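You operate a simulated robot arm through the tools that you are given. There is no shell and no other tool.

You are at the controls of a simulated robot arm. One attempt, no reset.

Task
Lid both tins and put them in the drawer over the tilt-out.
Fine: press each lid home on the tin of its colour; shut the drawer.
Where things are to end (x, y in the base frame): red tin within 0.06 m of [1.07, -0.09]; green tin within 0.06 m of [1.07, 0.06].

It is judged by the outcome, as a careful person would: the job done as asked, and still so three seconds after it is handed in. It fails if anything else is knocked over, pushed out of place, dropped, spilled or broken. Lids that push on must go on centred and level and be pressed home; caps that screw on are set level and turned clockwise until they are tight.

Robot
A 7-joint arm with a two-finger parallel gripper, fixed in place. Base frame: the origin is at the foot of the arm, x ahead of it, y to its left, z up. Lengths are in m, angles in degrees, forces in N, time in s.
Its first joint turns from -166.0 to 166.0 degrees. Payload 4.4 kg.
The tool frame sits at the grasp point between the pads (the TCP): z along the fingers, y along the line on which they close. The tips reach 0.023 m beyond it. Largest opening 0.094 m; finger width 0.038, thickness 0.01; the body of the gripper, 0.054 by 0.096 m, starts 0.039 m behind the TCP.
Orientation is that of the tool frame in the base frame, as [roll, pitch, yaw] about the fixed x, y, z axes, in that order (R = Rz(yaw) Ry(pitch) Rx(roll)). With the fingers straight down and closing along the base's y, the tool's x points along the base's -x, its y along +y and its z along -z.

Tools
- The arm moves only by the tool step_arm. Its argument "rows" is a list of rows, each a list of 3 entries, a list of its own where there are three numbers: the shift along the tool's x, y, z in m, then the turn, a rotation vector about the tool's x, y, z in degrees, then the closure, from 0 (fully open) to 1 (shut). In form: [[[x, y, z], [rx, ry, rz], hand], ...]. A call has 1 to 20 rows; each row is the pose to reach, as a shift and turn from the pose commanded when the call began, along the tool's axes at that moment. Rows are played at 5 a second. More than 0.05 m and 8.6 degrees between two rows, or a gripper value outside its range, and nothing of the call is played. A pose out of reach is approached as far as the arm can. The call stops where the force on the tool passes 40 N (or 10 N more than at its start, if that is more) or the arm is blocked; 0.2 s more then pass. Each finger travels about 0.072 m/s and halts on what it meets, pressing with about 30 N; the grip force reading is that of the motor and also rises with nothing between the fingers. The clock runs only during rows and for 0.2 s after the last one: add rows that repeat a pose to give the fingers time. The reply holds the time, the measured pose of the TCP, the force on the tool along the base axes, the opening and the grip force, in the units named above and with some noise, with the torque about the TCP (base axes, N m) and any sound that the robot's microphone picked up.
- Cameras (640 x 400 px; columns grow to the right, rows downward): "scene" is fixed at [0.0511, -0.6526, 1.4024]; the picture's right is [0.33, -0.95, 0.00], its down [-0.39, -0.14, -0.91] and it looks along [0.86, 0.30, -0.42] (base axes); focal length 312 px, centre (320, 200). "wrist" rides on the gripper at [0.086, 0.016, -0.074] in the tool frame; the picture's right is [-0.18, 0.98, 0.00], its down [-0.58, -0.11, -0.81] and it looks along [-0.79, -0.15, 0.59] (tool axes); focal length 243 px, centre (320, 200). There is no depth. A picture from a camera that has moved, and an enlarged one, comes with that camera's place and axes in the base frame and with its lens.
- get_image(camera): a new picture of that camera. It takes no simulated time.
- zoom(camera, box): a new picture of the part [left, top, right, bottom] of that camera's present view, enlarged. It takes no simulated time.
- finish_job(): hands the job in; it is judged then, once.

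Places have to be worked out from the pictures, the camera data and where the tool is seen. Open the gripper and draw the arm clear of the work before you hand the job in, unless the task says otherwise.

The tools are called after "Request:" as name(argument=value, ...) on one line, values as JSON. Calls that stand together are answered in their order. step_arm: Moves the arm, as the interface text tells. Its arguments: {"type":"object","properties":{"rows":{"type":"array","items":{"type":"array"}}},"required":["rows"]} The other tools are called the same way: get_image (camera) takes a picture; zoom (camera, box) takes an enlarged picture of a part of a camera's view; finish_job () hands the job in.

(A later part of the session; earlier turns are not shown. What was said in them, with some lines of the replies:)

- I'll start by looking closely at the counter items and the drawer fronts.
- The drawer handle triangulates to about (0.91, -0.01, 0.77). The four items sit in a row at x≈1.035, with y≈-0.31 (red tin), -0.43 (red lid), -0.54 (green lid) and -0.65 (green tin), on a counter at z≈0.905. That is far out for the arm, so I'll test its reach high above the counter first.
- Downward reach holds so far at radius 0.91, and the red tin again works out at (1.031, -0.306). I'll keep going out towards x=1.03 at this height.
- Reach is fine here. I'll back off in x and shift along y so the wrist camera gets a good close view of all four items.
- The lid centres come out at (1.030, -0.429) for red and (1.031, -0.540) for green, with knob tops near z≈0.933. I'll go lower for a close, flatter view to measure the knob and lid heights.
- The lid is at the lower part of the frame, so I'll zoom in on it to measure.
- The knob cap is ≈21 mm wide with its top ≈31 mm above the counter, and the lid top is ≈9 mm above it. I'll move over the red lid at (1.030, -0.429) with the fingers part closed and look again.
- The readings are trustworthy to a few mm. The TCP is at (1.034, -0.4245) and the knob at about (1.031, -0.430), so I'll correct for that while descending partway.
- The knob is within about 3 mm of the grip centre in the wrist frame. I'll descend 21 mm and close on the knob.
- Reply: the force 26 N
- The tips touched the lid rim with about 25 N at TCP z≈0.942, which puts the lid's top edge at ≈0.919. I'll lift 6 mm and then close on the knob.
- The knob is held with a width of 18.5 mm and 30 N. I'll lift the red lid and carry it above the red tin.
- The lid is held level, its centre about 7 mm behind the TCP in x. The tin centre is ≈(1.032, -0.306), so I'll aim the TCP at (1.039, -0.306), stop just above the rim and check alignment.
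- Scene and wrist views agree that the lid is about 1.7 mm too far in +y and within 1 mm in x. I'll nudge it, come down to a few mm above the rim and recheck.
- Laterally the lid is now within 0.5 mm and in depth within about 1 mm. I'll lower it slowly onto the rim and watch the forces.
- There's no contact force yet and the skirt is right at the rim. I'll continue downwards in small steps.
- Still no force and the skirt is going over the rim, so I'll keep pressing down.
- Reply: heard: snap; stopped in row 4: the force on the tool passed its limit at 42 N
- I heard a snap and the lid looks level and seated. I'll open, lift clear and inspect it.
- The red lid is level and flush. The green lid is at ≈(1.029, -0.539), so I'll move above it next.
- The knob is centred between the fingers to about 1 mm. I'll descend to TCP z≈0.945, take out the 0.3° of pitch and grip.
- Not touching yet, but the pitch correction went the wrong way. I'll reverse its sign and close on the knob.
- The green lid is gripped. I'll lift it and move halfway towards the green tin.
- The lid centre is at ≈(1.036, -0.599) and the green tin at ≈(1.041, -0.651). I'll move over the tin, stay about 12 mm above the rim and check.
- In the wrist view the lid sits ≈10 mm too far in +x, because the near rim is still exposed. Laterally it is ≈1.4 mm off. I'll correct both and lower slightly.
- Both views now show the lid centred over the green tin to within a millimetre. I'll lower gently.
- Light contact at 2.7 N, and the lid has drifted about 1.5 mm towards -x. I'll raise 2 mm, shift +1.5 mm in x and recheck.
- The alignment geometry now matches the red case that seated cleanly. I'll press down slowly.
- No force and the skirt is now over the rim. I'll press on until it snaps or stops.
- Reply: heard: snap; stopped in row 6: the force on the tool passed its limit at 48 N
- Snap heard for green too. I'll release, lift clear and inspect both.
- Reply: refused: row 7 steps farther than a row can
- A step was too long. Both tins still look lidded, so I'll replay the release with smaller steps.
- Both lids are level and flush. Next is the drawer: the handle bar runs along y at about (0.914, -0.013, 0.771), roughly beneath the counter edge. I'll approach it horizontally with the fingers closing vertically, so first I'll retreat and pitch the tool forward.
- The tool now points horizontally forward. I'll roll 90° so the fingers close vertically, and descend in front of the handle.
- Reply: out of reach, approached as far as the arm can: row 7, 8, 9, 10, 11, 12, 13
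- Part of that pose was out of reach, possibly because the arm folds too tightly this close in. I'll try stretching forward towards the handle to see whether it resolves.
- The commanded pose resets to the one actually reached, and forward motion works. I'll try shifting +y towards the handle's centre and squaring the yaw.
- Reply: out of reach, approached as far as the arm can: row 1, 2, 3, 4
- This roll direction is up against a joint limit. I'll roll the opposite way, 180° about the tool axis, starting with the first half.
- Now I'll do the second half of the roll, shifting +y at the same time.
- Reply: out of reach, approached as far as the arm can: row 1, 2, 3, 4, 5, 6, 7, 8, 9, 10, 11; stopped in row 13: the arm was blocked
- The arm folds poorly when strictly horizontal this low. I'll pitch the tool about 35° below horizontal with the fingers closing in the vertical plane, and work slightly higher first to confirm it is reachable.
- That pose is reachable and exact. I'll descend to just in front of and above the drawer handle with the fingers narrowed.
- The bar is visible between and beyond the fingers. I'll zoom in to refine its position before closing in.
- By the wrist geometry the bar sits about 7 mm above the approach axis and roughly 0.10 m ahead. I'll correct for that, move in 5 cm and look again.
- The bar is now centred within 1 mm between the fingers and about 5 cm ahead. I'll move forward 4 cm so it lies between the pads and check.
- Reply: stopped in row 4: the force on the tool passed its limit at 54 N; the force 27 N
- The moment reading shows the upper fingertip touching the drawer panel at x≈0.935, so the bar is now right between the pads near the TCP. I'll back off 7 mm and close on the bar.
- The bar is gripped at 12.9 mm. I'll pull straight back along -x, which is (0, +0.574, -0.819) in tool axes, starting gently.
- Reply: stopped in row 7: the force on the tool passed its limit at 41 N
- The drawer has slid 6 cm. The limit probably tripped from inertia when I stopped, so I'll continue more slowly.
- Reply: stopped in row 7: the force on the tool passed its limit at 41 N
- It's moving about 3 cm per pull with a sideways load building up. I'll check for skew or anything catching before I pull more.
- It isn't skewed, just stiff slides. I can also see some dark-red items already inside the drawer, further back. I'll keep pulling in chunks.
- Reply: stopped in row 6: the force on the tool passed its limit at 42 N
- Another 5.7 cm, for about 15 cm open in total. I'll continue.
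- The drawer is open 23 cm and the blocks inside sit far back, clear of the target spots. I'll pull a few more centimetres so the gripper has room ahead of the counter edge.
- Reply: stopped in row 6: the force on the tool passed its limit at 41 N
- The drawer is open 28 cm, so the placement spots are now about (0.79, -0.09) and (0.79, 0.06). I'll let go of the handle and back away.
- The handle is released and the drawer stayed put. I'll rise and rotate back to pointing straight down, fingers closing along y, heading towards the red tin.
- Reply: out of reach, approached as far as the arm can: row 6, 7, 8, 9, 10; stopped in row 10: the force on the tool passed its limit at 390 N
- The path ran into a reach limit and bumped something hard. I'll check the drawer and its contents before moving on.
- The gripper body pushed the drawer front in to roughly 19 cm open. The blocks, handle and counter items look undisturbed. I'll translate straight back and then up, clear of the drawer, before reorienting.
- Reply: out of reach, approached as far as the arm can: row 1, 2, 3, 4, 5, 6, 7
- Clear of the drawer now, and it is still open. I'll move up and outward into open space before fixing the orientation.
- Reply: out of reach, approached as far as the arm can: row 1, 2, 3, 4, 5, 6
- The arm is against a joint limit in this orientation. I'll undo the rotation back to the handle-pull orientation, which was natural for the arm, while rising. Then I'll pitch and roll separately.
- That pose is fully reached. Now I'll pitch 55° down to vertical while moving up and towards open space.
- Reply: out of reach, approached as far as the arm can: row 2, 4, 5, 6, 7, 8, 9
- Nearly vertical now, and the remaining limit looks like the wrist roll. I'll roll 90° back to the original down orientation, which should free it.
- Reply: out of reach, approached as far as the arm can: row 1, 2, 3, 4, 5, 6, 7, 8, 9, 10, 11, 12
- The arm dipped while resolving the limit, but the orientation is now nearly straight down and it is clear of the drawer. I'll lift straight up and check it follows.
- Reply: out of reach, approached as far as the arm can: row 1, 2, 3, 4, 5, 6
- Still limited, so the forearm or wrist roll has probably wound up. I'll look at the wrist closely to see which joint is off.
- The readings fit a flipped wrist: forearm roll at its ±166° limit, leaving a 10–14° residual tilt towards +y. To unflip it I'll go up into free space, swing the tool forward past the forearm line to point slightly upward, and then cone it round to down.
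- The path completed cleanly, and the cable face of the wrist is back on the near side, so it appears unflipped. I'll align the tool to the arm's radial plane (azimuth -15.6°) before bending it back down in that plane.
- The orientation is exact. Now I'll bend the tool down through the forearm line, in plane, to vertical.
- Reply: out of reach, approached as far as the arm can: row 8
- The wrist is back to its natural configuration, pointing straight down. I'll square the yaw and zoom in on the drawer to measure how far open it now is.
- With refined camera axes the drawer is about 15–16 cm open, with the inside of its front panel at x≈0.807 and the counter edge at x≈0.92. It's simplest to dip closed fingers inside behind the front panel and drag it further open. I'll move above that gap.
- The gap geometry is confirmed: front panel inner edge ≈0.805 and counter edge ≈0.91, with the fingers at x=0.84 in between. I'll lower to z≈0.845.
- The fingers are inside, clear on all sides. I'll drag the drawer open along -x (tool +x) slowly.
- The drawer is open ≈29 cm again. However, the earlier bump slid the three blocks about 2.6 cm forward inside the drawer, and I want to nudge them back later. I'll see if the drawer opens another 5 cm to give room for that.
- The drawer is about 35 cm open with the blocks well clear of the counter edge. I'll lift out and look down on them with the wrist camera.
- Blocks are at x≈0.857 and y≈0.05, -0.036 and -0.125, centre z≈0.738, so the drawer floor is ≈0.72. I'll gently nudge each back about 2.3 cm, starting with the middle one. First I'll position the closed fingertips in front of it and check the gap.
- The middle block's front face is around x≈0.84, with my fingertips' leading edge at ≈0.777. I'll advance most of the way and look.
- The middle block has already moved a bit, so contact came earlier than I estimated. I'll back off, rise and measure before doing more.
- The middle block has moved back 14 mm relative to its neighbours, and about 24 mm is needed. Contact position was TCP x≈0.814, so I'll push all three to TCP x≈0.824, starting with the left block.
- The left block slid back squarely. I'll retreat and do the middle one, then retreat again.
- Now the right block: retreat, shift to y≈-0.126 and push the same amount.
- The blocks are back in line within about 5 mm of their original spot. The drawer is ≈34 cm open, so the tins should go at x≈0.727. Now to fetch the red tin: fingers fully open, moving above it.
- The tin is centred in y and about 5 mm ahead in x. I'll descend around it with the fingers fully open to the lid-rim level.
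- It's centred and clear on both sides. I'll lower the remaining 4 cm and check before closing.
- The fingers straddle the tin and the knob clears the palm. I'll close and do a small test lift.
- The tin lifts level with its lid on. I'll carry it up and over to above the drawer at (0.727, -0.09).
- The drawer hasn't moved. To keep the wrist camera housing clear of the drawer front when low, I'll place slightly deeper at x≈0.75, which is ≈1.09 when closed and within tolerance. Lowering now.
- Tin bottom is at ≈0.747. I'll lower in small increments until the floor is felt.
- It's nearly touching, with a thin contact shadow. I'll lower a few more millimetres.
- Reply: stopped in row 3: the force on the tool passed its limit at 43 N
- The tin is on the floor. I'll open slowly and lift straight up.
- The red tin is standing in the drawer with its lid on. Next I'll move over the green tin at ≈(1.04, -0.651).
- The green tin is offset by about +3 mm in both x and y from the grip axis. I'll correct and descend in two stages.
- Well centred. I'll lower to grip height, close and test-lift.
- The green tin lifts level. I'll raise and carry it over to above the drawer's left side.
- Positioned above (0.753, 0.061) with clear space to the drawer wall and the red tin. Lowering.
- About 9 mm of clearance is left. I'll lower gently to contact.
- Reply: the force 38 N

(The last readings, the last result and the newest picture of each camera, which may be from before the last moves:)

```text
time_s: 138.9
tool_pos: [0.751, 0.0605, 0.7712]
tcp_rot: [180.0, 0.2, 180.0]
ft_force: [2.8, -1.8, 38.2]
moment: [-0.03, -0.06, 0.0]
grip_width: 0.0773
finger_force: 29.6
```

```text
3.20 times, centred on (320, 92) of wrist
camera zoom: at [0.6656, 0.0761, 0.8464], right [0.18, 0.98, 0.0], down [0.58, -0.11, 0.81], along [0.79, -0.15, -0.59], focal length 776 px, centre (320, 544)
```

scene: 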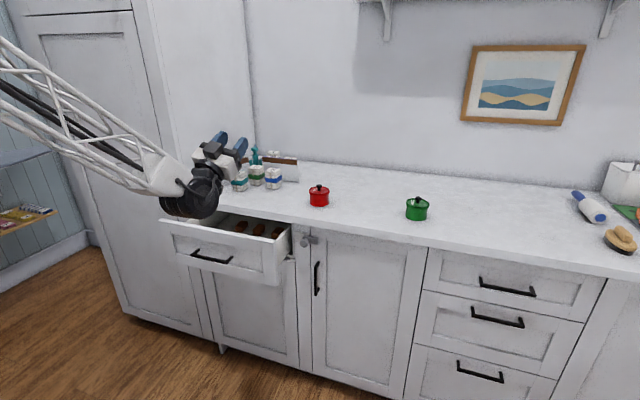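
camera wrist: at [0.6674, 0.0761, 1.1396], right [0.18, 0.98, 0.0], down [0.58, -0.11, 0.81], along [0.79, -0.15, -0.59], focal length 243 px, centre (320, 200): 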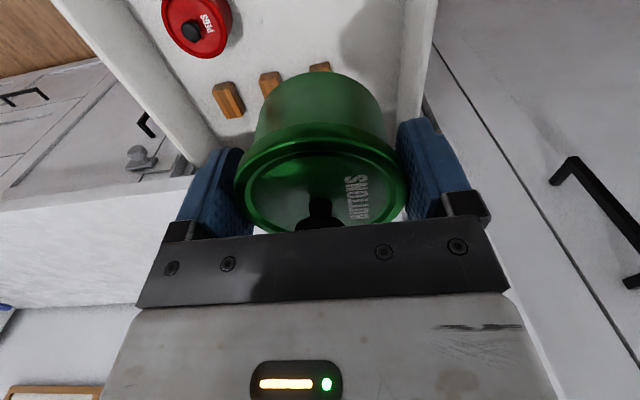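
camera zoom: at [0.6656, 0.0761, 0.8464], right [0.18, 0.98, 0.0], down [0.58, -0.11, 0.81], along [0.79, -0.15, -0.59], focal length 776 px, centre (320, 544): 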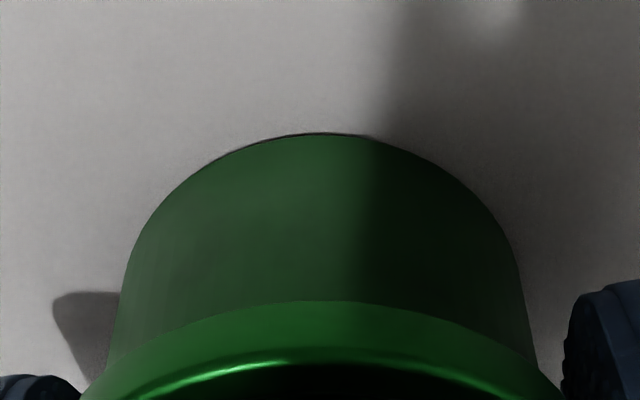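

Firm contact at 38 N. I'll ease up 2 mm, open slowly and lift clear.

Request:
step_arm(rows=[[[0, 0, -0.002], [0, 0, 0], 1], [[0, 0, -0.002], [0, 0, 0], 0.25], [[0, 0, -0.002], [0, 0, 0], 0.1], [[0, 0, -0.002], [0, 0, 0], 0], [[0, 0, -0.002], [0, 0, 0], 0], [[0, 0, -0.03], [0, 0, 0], 0], [[0, 0, -0.06], [0, 0, 0], 0], [[0, 0, -0.1], [0, 0, 0], 0], [[0, 0, -0.14], [0, 0, 0], 0], [[0, 0, -0.18], [0, 0, 0], 0], [[0, 0, -0.22], [0, 0, 0], 0], [[0, 0, -0.26], [0, 0, 0], 0], [[0, 0, -0.3], [0, 0, 0], 0], [[0, 0, -0.3], [0, 0, 0], 0]])

Request:
zoom(camera="scene", box=[130, 180, 330, 305])

Request:
get_image(camera="wrist")

```text
time_s: 141.9
tool_pos: [0.7495, 0.0605, 1.0693]
tcp_rot: [-180.0, -0.2, -180.0]
ft_force: [0.4, -0.9, -0.2]
moment: [0.01, 0.01, 0.01]
grip_width: 0.0939
finger_force: 0.1
```

```text
3.20 times, centred on (230, 242) of scene
camera zoom: at [0.0511, -0.6526, 1.4024], right [0.33, -0.95, 0.0], down [-0.39, -0.14, -0.91], along [0.86, 0.3, -0.42], focal length 997 px, centre (608, 64)
```

zoom: 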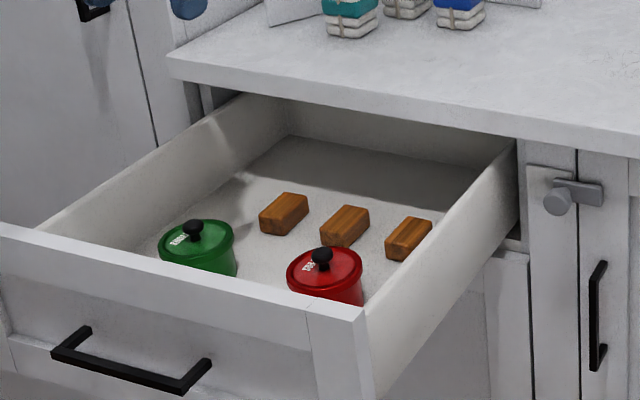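

```text
taken
camera wrist: at [0.6649, 0.0762, 1.1451], right [0.18, 0.98, 0.0], down [0.58, -0.11, 0.81], along [0.79, -0.15, -0.59], focal length 243 px, centre (320, 200)
```

wrist: 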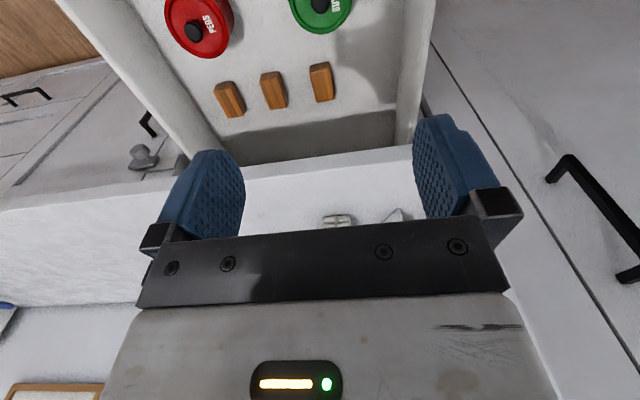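

Both tins are standing lidded in the drawer. To close it I'll push on the handle bar from the front with closed, downward fingers, which keeps the gripper body in front of the counter edge. First I'll move in front of the handle.

Request:
step_arm(rows=[[[0.04, -0.014, 0], [0, 0, 0], 0.5], [[0.08, -0.028, 0], [0, 0, 0], 1], [[0.12, -0.042, 0], [0, 0, 0], 1], [[0.16, -0.056, 0], [0, 0, 0], 1], [[0.2, -0.07, 0], [0, 0, 0], 1], [[0.245, -0.0855, 0], [0, 0, 0], 1], [[0.26, -0.0855, 0.03], [0, 0, 0], 1], [[0.26, -0.0855, 0.06], [0, 0, 0], 1], [[0.26, -0.0855, 0.06], [0, 0, 0], 1]])

Request:
get_image(camera="wrist")

Request:
get_image(camera="scene")

```text
time_s: 143.9
tool_pos: [0.4908, -0.0243, 1.0087]
tcp_rot: [-179.9, -0.1, -180.0]
ft_force: [0.1, 0.2, 0.6]
moment: [0.02, 0.01, 0.04]
grip_width: 0.0001
finger_force: 30.2
```

```text
taken
camera wrist: at [0.4059, -0.0089, 1.0836], right [0.18, 0.98, 0.0], down [0.58, -0.11, 0.81], along [0.79, -0.15, -0.59], focal length 243 px, centre (320, 200)
```

wrist: 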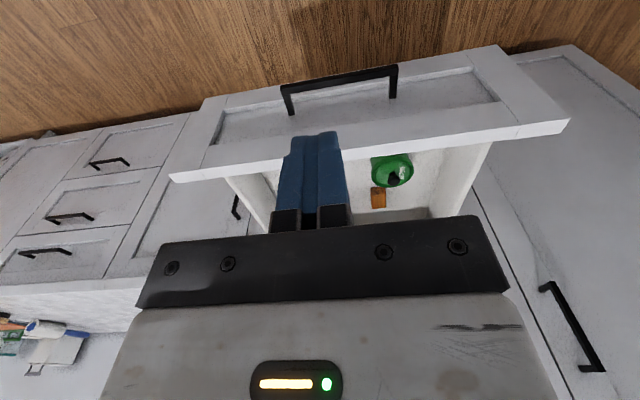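

```text
taken
```

scene: 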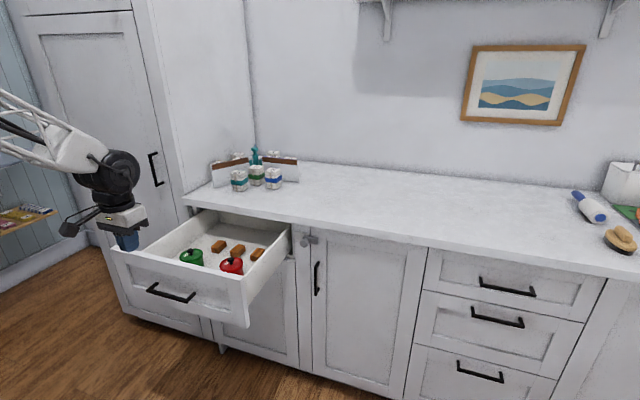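

The bar is confirmed at x≈0.556, y centre ≈ -0.012, with my fingers ahead of it at x≈0.51. I'll descend to z≈0.80 in front of it.

Request:
step_arm(rows=[[[0, 0.009, 0.04], [0, 0, 0], 1], [[0, 0.009, 0.08], [0, 0, 0], 1], [[0, 0.009, 0.12], [0, 0, 0], 1], [[0, 0.009, 0.16], [0, 0, 0], 1], [[0, 0.009, 0.2], [0, 0, 0], 1], [[0, 0.009, 0.209], [0, 0, 0], 1], [[0, 0.009, 0.209], [0, 0, 0], 1]])

Request:
zoom(camera="scene", box=[60, 160, 300, 340])

Request:
get_image(camera="wrist")

```text
time_s: 145.5
tool_pos: [0.491, -0.0149, 0.8011]
tcp_rot: [-179.9, -0.1, 180.0]
ft_force: [0.1, 0.3, -0.1]
moment: [0.01, -0.01, 0.01]
grip_width: 0.0
finger_force: 30.2
```

```text
2.22 times, centred on (180, 250) of scene
camera zoom: at [0.0511, -0.6526, 1.4024], right [0.33, -0.95, 0.0], down [-0.39, -0.14, -0.91], along [0.86, 0.3, -0.42], focal length 692 px, centre (631, 89)
```

zoom: 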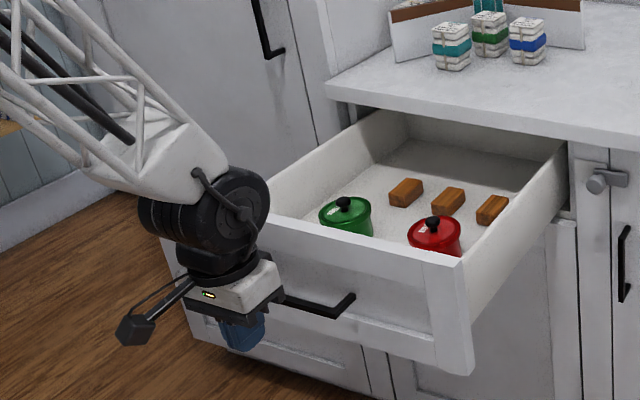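

```text
taken
camera wrist: at [0.4059, 0.0006, 0.877], right [0.18, 0.98, 0.0], down [0.58, -0.11, 0.81], along [0.79, -0.15, -0.59], focal length 243 px, centre (320, 200)
```

wrist: 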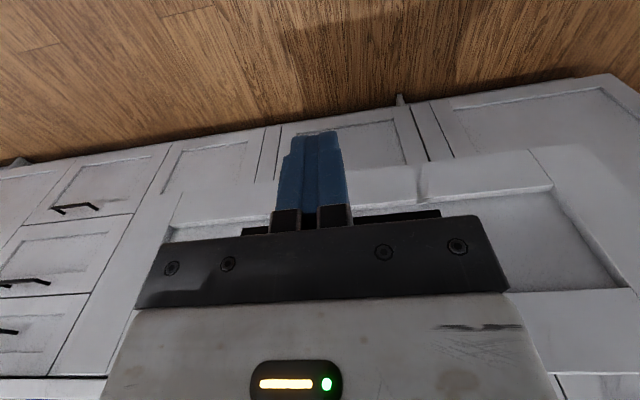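

The fingers are lined up in front of the bar at its height. I'll push +x slowly so nothing inside slides.

Request:
step_arm(rows=[[[-0.012, 0, 0], [0, 0, 0], 1], [[-0.024, 0, 0], [0, 0, 0], 1], [[-0.032, 0, 0], [0, 0, 0], 1], [[-0.038, 0, 0], [0, 0, 0], 1], [[-0.044, 0, 0], [0, 0, 0], 1], [[-0.05, 0, 0], [0, 0, 0], 1], [[-0.057, 0, 0], [0, 0, 0], 1], [[-0.065, 0, 0], [0, 0, 0], 1], [[-0.073, 0, 0], [0, 0, 0], 1], [[-0.081, 0, 0], [0, 0, 0], 1], [[-0.089, 0, 0], [0, 0, 0], 1], [[-0.097, 0, 0], [0, 0, 0], 1], [[-0.105, 0, 0], [0, 0, 0], 1], [[-0.113, 0, 0], [0, 0, 0], 1], [[-0.121, 0, 0], [0, 0, 0], 1], [[-0.129, 0, 0], [0, 0, 0], 1], [[-0.137, 0, 0], [0, 0, 0], 1], [[-0.144, 0, 0], [0, 0, 0], 1], [[-0.15, 0, 0], [0, 0, 0], 1]])

Request:
zoom(camera="scene", box=[60, 160, 300, 340])

```text
time_s: 149.5
tool_pos: [0.6399, -0.0169, 0.8013]
tcp_rot: [-180.0, 0.0, -179.9]
ft_force: [-1.3, 0.1, 0.3]
moment: [0.02, 0.02, -0.03]
grip_width: 0.0
finger_force: 29.7
```

```text
2.22 times, centred on (180, 250) of scene
camera zoom: at [0.0511, -0.6526, 1.4024], right [0.33, -0.95, 0.0], down [-0.39, -0.14, -0.91], along [0.86, 0.3, -0.42], focal length 692 px, centre (631, 89)
```

zoom: 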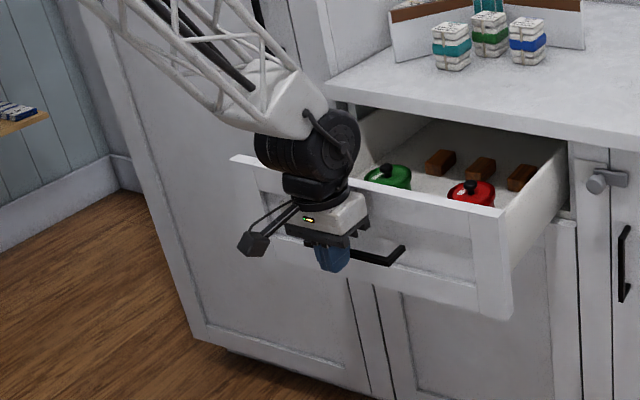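

It's closing smoothly with everything upright. I'll keep pushing.

Request:
step_arm(rows=[[[-0.005, 0, 0], [0, 0, 0], 1], [[-0.012, 0, 0], [0, 0, 0], 1], [[-0.02, 0, 0], [0, 0, 0], 1], [[-0.029, 0, 0], [0, 0, 0], 1], [[-0.038, 0, 0], [0, 0, 0], 1], [[-0.047, 0, 0], [0, 0, 0], 1], [[-0.056, 0, 0], [0, 0, 0], 1], [[-0.065, 0, 0], [0, 0, 0], 1], [[-0.074, 0, 0], [0, 0, 0], 1], [[-0.083, 0, 0], [0, 0, 0], 1], [[-0.092, 0, 0], [0, 0, 0], 1], [[-0.101, 0, 0], [0, 0, 0], 1], [[-0.11, 0, 0], [0, 0, 0], 1], [[-0.119, 0, 0], [0, 0, 0], 1], [[-0.128, 0, 0], [0, 0, 0], 1], [[-0.137, 0, 0], [0, 0, 0], 1], [[-0.146, 0, 0], [0, 0, 0], 1], [[-0.155, 0, 0], [0, 0, 0], 1], [[-0.163, 0, 0], [0, 0, 0], 1], [[-0.17, 0, 0], [0, 0, 0], 1]])

Request:
zoom(camera="scene", box=[130, 160, 330, 305])

Request:
get_image(camera="wrist")

```text
time_s: 153.7
tool_pos: [0.8102, -0.0164, 0.8003]
tcp_rot: [-180.0, -0.1, 180.0]
ft_force: [0.0, -0.2, 0.7]
moment: [-0.02, -0.02, 0.01]
grip_width: 0.0
finger_force: 30.4
```

```text
2.76 times, centred on (230, 232) of scene
camera zoom: at [0.0511, -0.6526, 1.4024], right [0.33, -0.95, 0.0], down [-0.39, -0.14, -0.91], along [0.86, 0.3, -0.42], focal length 859 px, centre (568, 110)
```

zoom: 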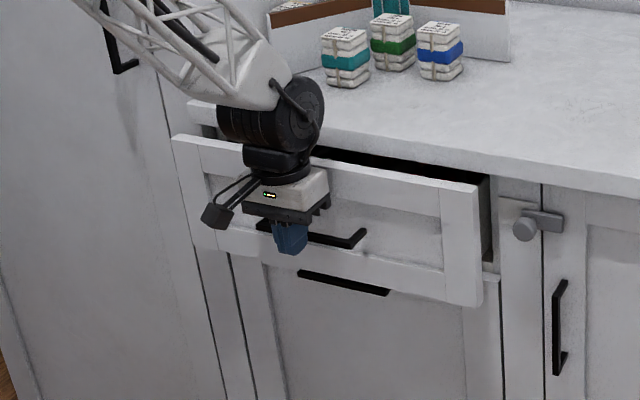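

```text
taken
camera wrist: at [0.7251, -0.0004, 0.8756], right [0.18, 0.98, 0.0], down [0.58, -0.11, 0.81], along [0.79, -0.15, -0.59], focal length 243 px, centre (320, 200)
```

wrist: 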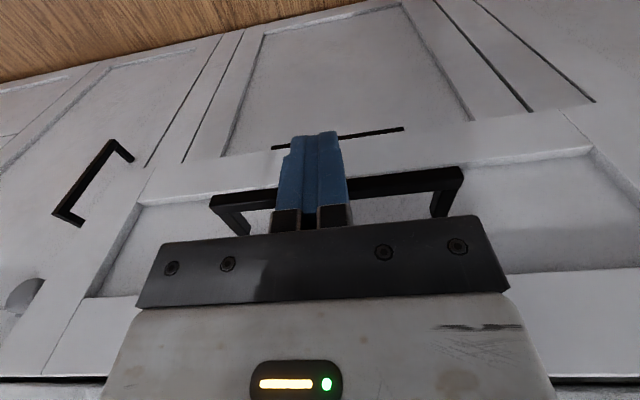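

About 5–6 cm remain. I'll continue carefully, checking the wrist's clearance to the counter edge.

Request:
step_arm(rows=[[[-0.005, 0, 0], [0, 0, 0], 1], [[-0.01, 0, 0], [0, 0, 0], 1], [[-0.016, 0, 0], [0, 0, 0], 1], [[-0.022, 0, 0], [0, 0, 0], 1], [[-0.028, 0, 0], [0, 0, 0], 1], [[-0.034, 0, 0], [0, 0, 0], 1], [[-0.04, 0, 0], [0, 0, 0], 1]])

Request:
zoom(camera="scene", box=[170, 180, 330, 280])

```text
time_s: 155.3
tool_pos: [0.8508, -0.0153, 0.8006]
tcp_rot: [-179.9, -0.1, 180.0]
ft_force: [0.1, 0.0, 0.6]
moment: [-0.04, -0.02, 0.02]
grip_width: 0.0
finger_force: 30.3
```

```text
4.00 times, centred on (250, 230) of scene
camera zoom: at [0.0511, -0.6526, 1.4024], right [0.33, -0.95, 0.0], down [-0.39, -0.14, -0.91], along [0.86, 0.3, -0.42], focal length 1246 px, centre (600, 80)
```

zoom: 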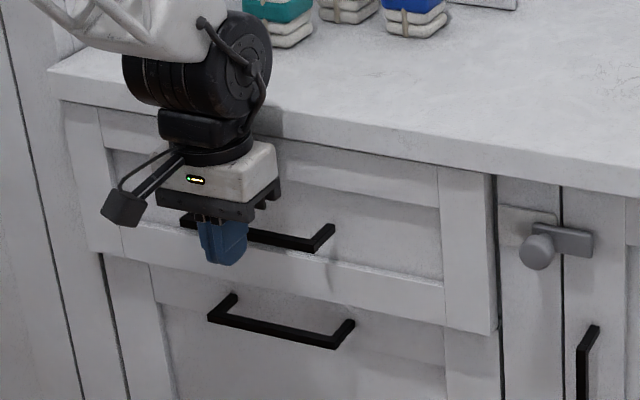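

Nearly shut, about 1–2 cm to go. Final gentle push until it seats.

Request:
step_arm(rows=[[[-0.004, 0, 0], [0, 0, 0], 1], [[-0.008, 0, 0], [0, 0, 0], 1], [[-0.012, 0, 0], [0, 0, 0], 1], [[-0.016, 0, 0], [0, 0, 0], 1], [[-0.02, 0, 0], [0, 0, 0], 1], [[-0.023, 0, 0], [0, 0, 0], 1], [[-0.026, 0, 0], [0, 0, 0], 1]])

Request:
zoom(camera="scene", box=[170, 180, 330, 280])

Request:
get_image(camera="wrist")

```text
time_s: 156.2
tool_pos: [0.8614, -0.0166, 0.8004]
tcp_rot: [-179.8, -0.3, 180.0]
ft_force: [-24.1, -0.7, 11.4]
moment: [-0.05, -2.58, -0.3]
grip_width: 0.0
finger_force: 30.0
stopped in row 4: the force on the tool passed its limit at 59 N (the readings are from after the stop); the commanded pose is now the measured one
```

```text
4.00 times, centred on (250, 230) of scene
camera zoom: at [0.0511, -0.6526, 1.4024], right [0.33, -0.95, 0.0], down [-0.39, -0.14, -0.91], along [0.86, 0.3, -0.42], focal length 1246 px, centre (600, 80)
```

zoom: 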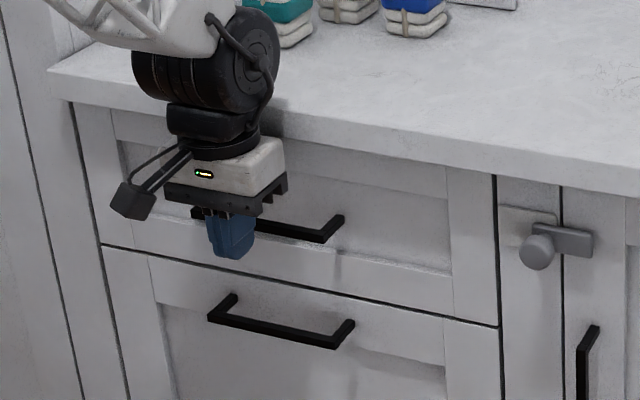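

```text
taken
camera wrist: at [0.7768, 0.0, 0.8761], right [0.18, 0.98, 0.0], down [0.58, -0.11, 0.8], along [0.79, -0.15, -0.59], focal length 243 px, centre (320, 200)
```

wrist: 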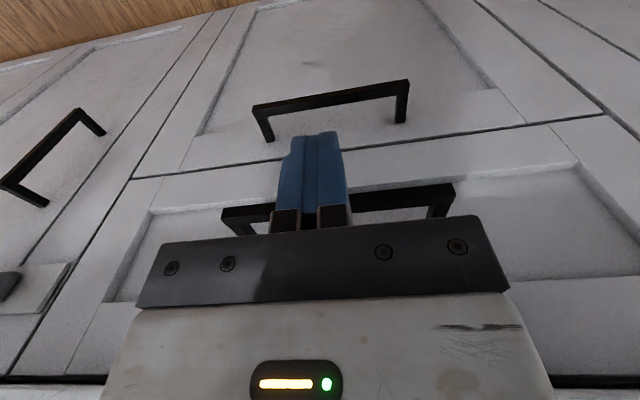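

The moment suggests the gripper housing touched the counter edge just as the drawer reached the closed position; the handle pixels match the initial closed picture. I'll back away and inspect the seam.

Request:
step_arm(rows=[[[0.02, 0, 0], [0, 0, 0], 1], [[0.06, 0, 0], [0, 0, 0], 1], [[0.1, 0, 0], [0, 0, 0], 1], [[0.15, 0, 0], [0, 0, 0], 1], [[0.19, 0, -0.03], [0, 0, 0], 1], [[0.22, 0, -0.06], [0, 0, 0], 1], [[0.25, 0, -0.09], [0, 0, 0], 1], [[0.28, 0, -0.12], [0, 0, 0], 1], [[0.28, 0, -0.12], [0, 0, 0], 1]])

Request:
zoom(camera="scene", box=[180, 190, 340, 290])

Request:
get_image(camera="wrist")

Request:
zoom(camera="scene", box=[270, 210, 334, 290])

```text
time_s: 158.2
tool_pos: [0.5811, -0.0171, 0.9188]
tcp_rot: [-179.8, -0.1, -179.9]
ft_force: [-0.3, -0.4, 0.2]
moment: [0.01, 0.0, -0.01]
grip_width: 0.0
finger_force: 29.8
```

```text
4.00 times, centred on (260, 240) of scene
camera zoom: at [0.0511, -0.6526, 1.4024], right [0.33, -0.95, 0.0], down [-0.39, -0.14, -0.91], along [0.86, 0.3, -0.42], focal length 1246 px, centre (560, 40)
```

zoom: 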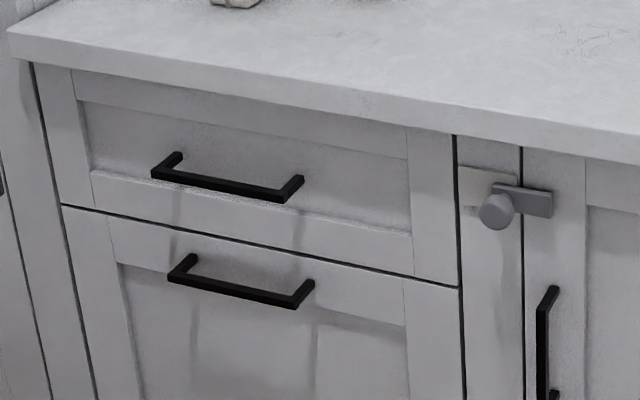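

```text
taken
camera wrist: at [0.4954, -0.0011, 0.9949], right [0.18, 0.98, 0.0], down [0.58, -0.11, 0.8], along [0.79, -0.15, -0.59], focal length 243 px, centre (320, 200)
```

wrist: 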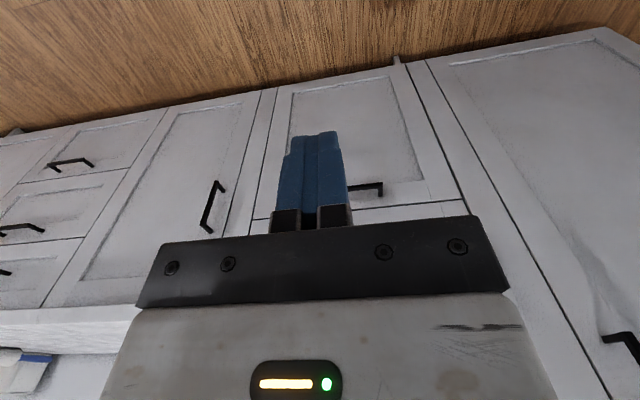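

```text
5.00 times, centred on (302, 250) of scene
camera zoom: at [0.0511, -0.6526, 1.4024], right [0.33, -0.95, 0.0], down [-0.39, -0.14, -0.91], along [0.86, 0.3, -0.42], focal length 1558 px, centre (410, -50)
```

zoom: 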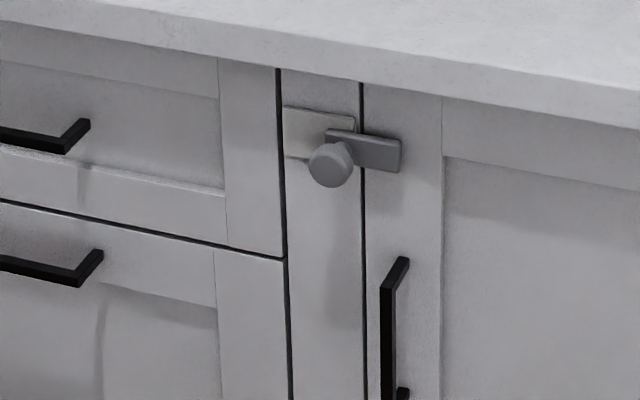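

The closed view is pixel-identical to the initial one: the drawer is flush and the catch, door and tilt-out are untouched. I'll open the gripper, raise the arm clear and take a final look.

Request:
step_arm(rows=[[[0.0, 0, -0.04], [0, 0, 0], 0.5], [[0.0, 0, -0.08], [0, 0, 0], 0], [[0.0, -0.02, -0.12], [0, 0, 0], 0], [[0.0, -0.04, -0.16], [0, 0, 0], 0], [[0.0, -0.06, -0.2], [0, 0, 0], 0], [[0.0, -0.08, -0.24], [0, 0, 0], 0], [[0.0, -0.08, -0.28], [0, 0, 0], 0], [[0.0, -0.08, -0.28], [0, 0, 0], 0]])

Request:
get_image(camera="scene")

Request:
zoom(camera="scene", box=[200, 140, 440, 290])

```text
time_s: 160.0
tool_pos: [0.5838, -0.0963, 1.2]
tcp_rot: [-179.9, -0.2, 180.0]
ft_force: [0.2, 0.6, -0.2]
moment: [-0.02, 0.0, -0.02]
grip_width: 0.0938
finger_force: 0.1
```

```text
taken
```

scene: 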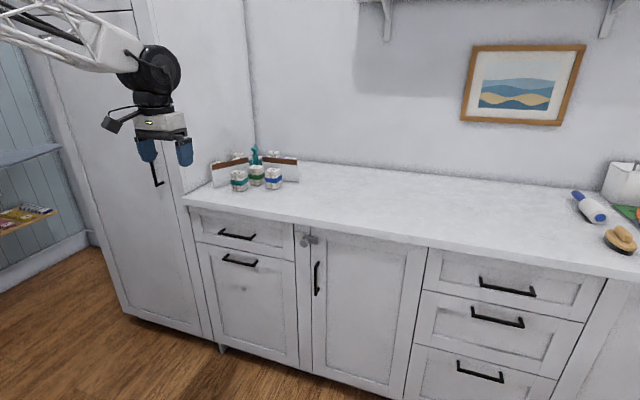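

```text
2.67 times, centred on (320, 215) of scene
camera zoom: at [0.0511, -0.6526, 1.4024], right [0.33, -0.95, 0.0], down [-0.39, -0.14, -0.91], along [0.86, 0.3, -0.42], focal length 831 px, centre (320, 160)
```

zoom: 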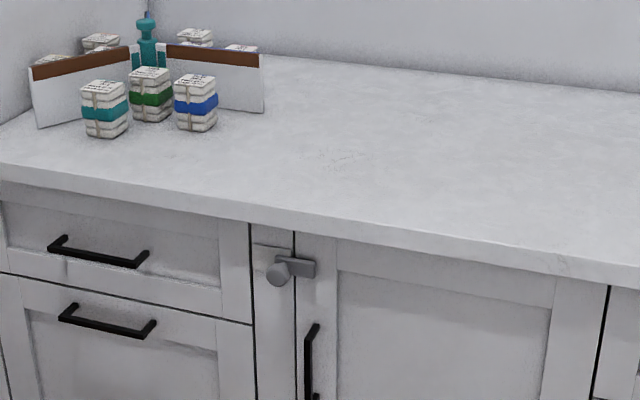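

The drawer is shut, the counter is clear of tins and lids, and everything visible is in its original place. The arm is up and clear with the gripper open, so I'm handing the job in.

Request:
finish_job()

```text
The job is handed in.
```

Both tins are lidded and in the drawer above the tilt-out, the drawer is shut, and the job is handed in. No verdict came back with the hand-in.

- **Lids:** each lid went onto the tin of its colour, snapped audibly, and looked level afterwards. The red lid snapped at 42 N and the green at 48 N.
- **Tin positions:** I placed the tins by the tool position and the measured drawer opening. With the drawer shut, red should be near (1.09, -0.09) and green near (1.09, 0.06), both inside the 0.06 m tolerance. I could not see inside once the drawer was closed.
- **Drawer:** the closed view matches the starting picture, with the handle, catch and tilt-out unchanged. The final push stopped on a force limit, probably because the gripper housing touched the counter edge just as the drawer seated.

**What went wrong:** while repositioning the arm, the gripper hit the open drawer front hard, at about 390 N. That knocked the drawer partly shut and slid three wooden blocks inside it forward by about 2.5 cm. I pulled the drawer open again and pushed the blocks back. By the pictures they ended within about 5 mm of where they were, still upright and in line. I saw no damage to the drawer, the handle or anything on the counter.
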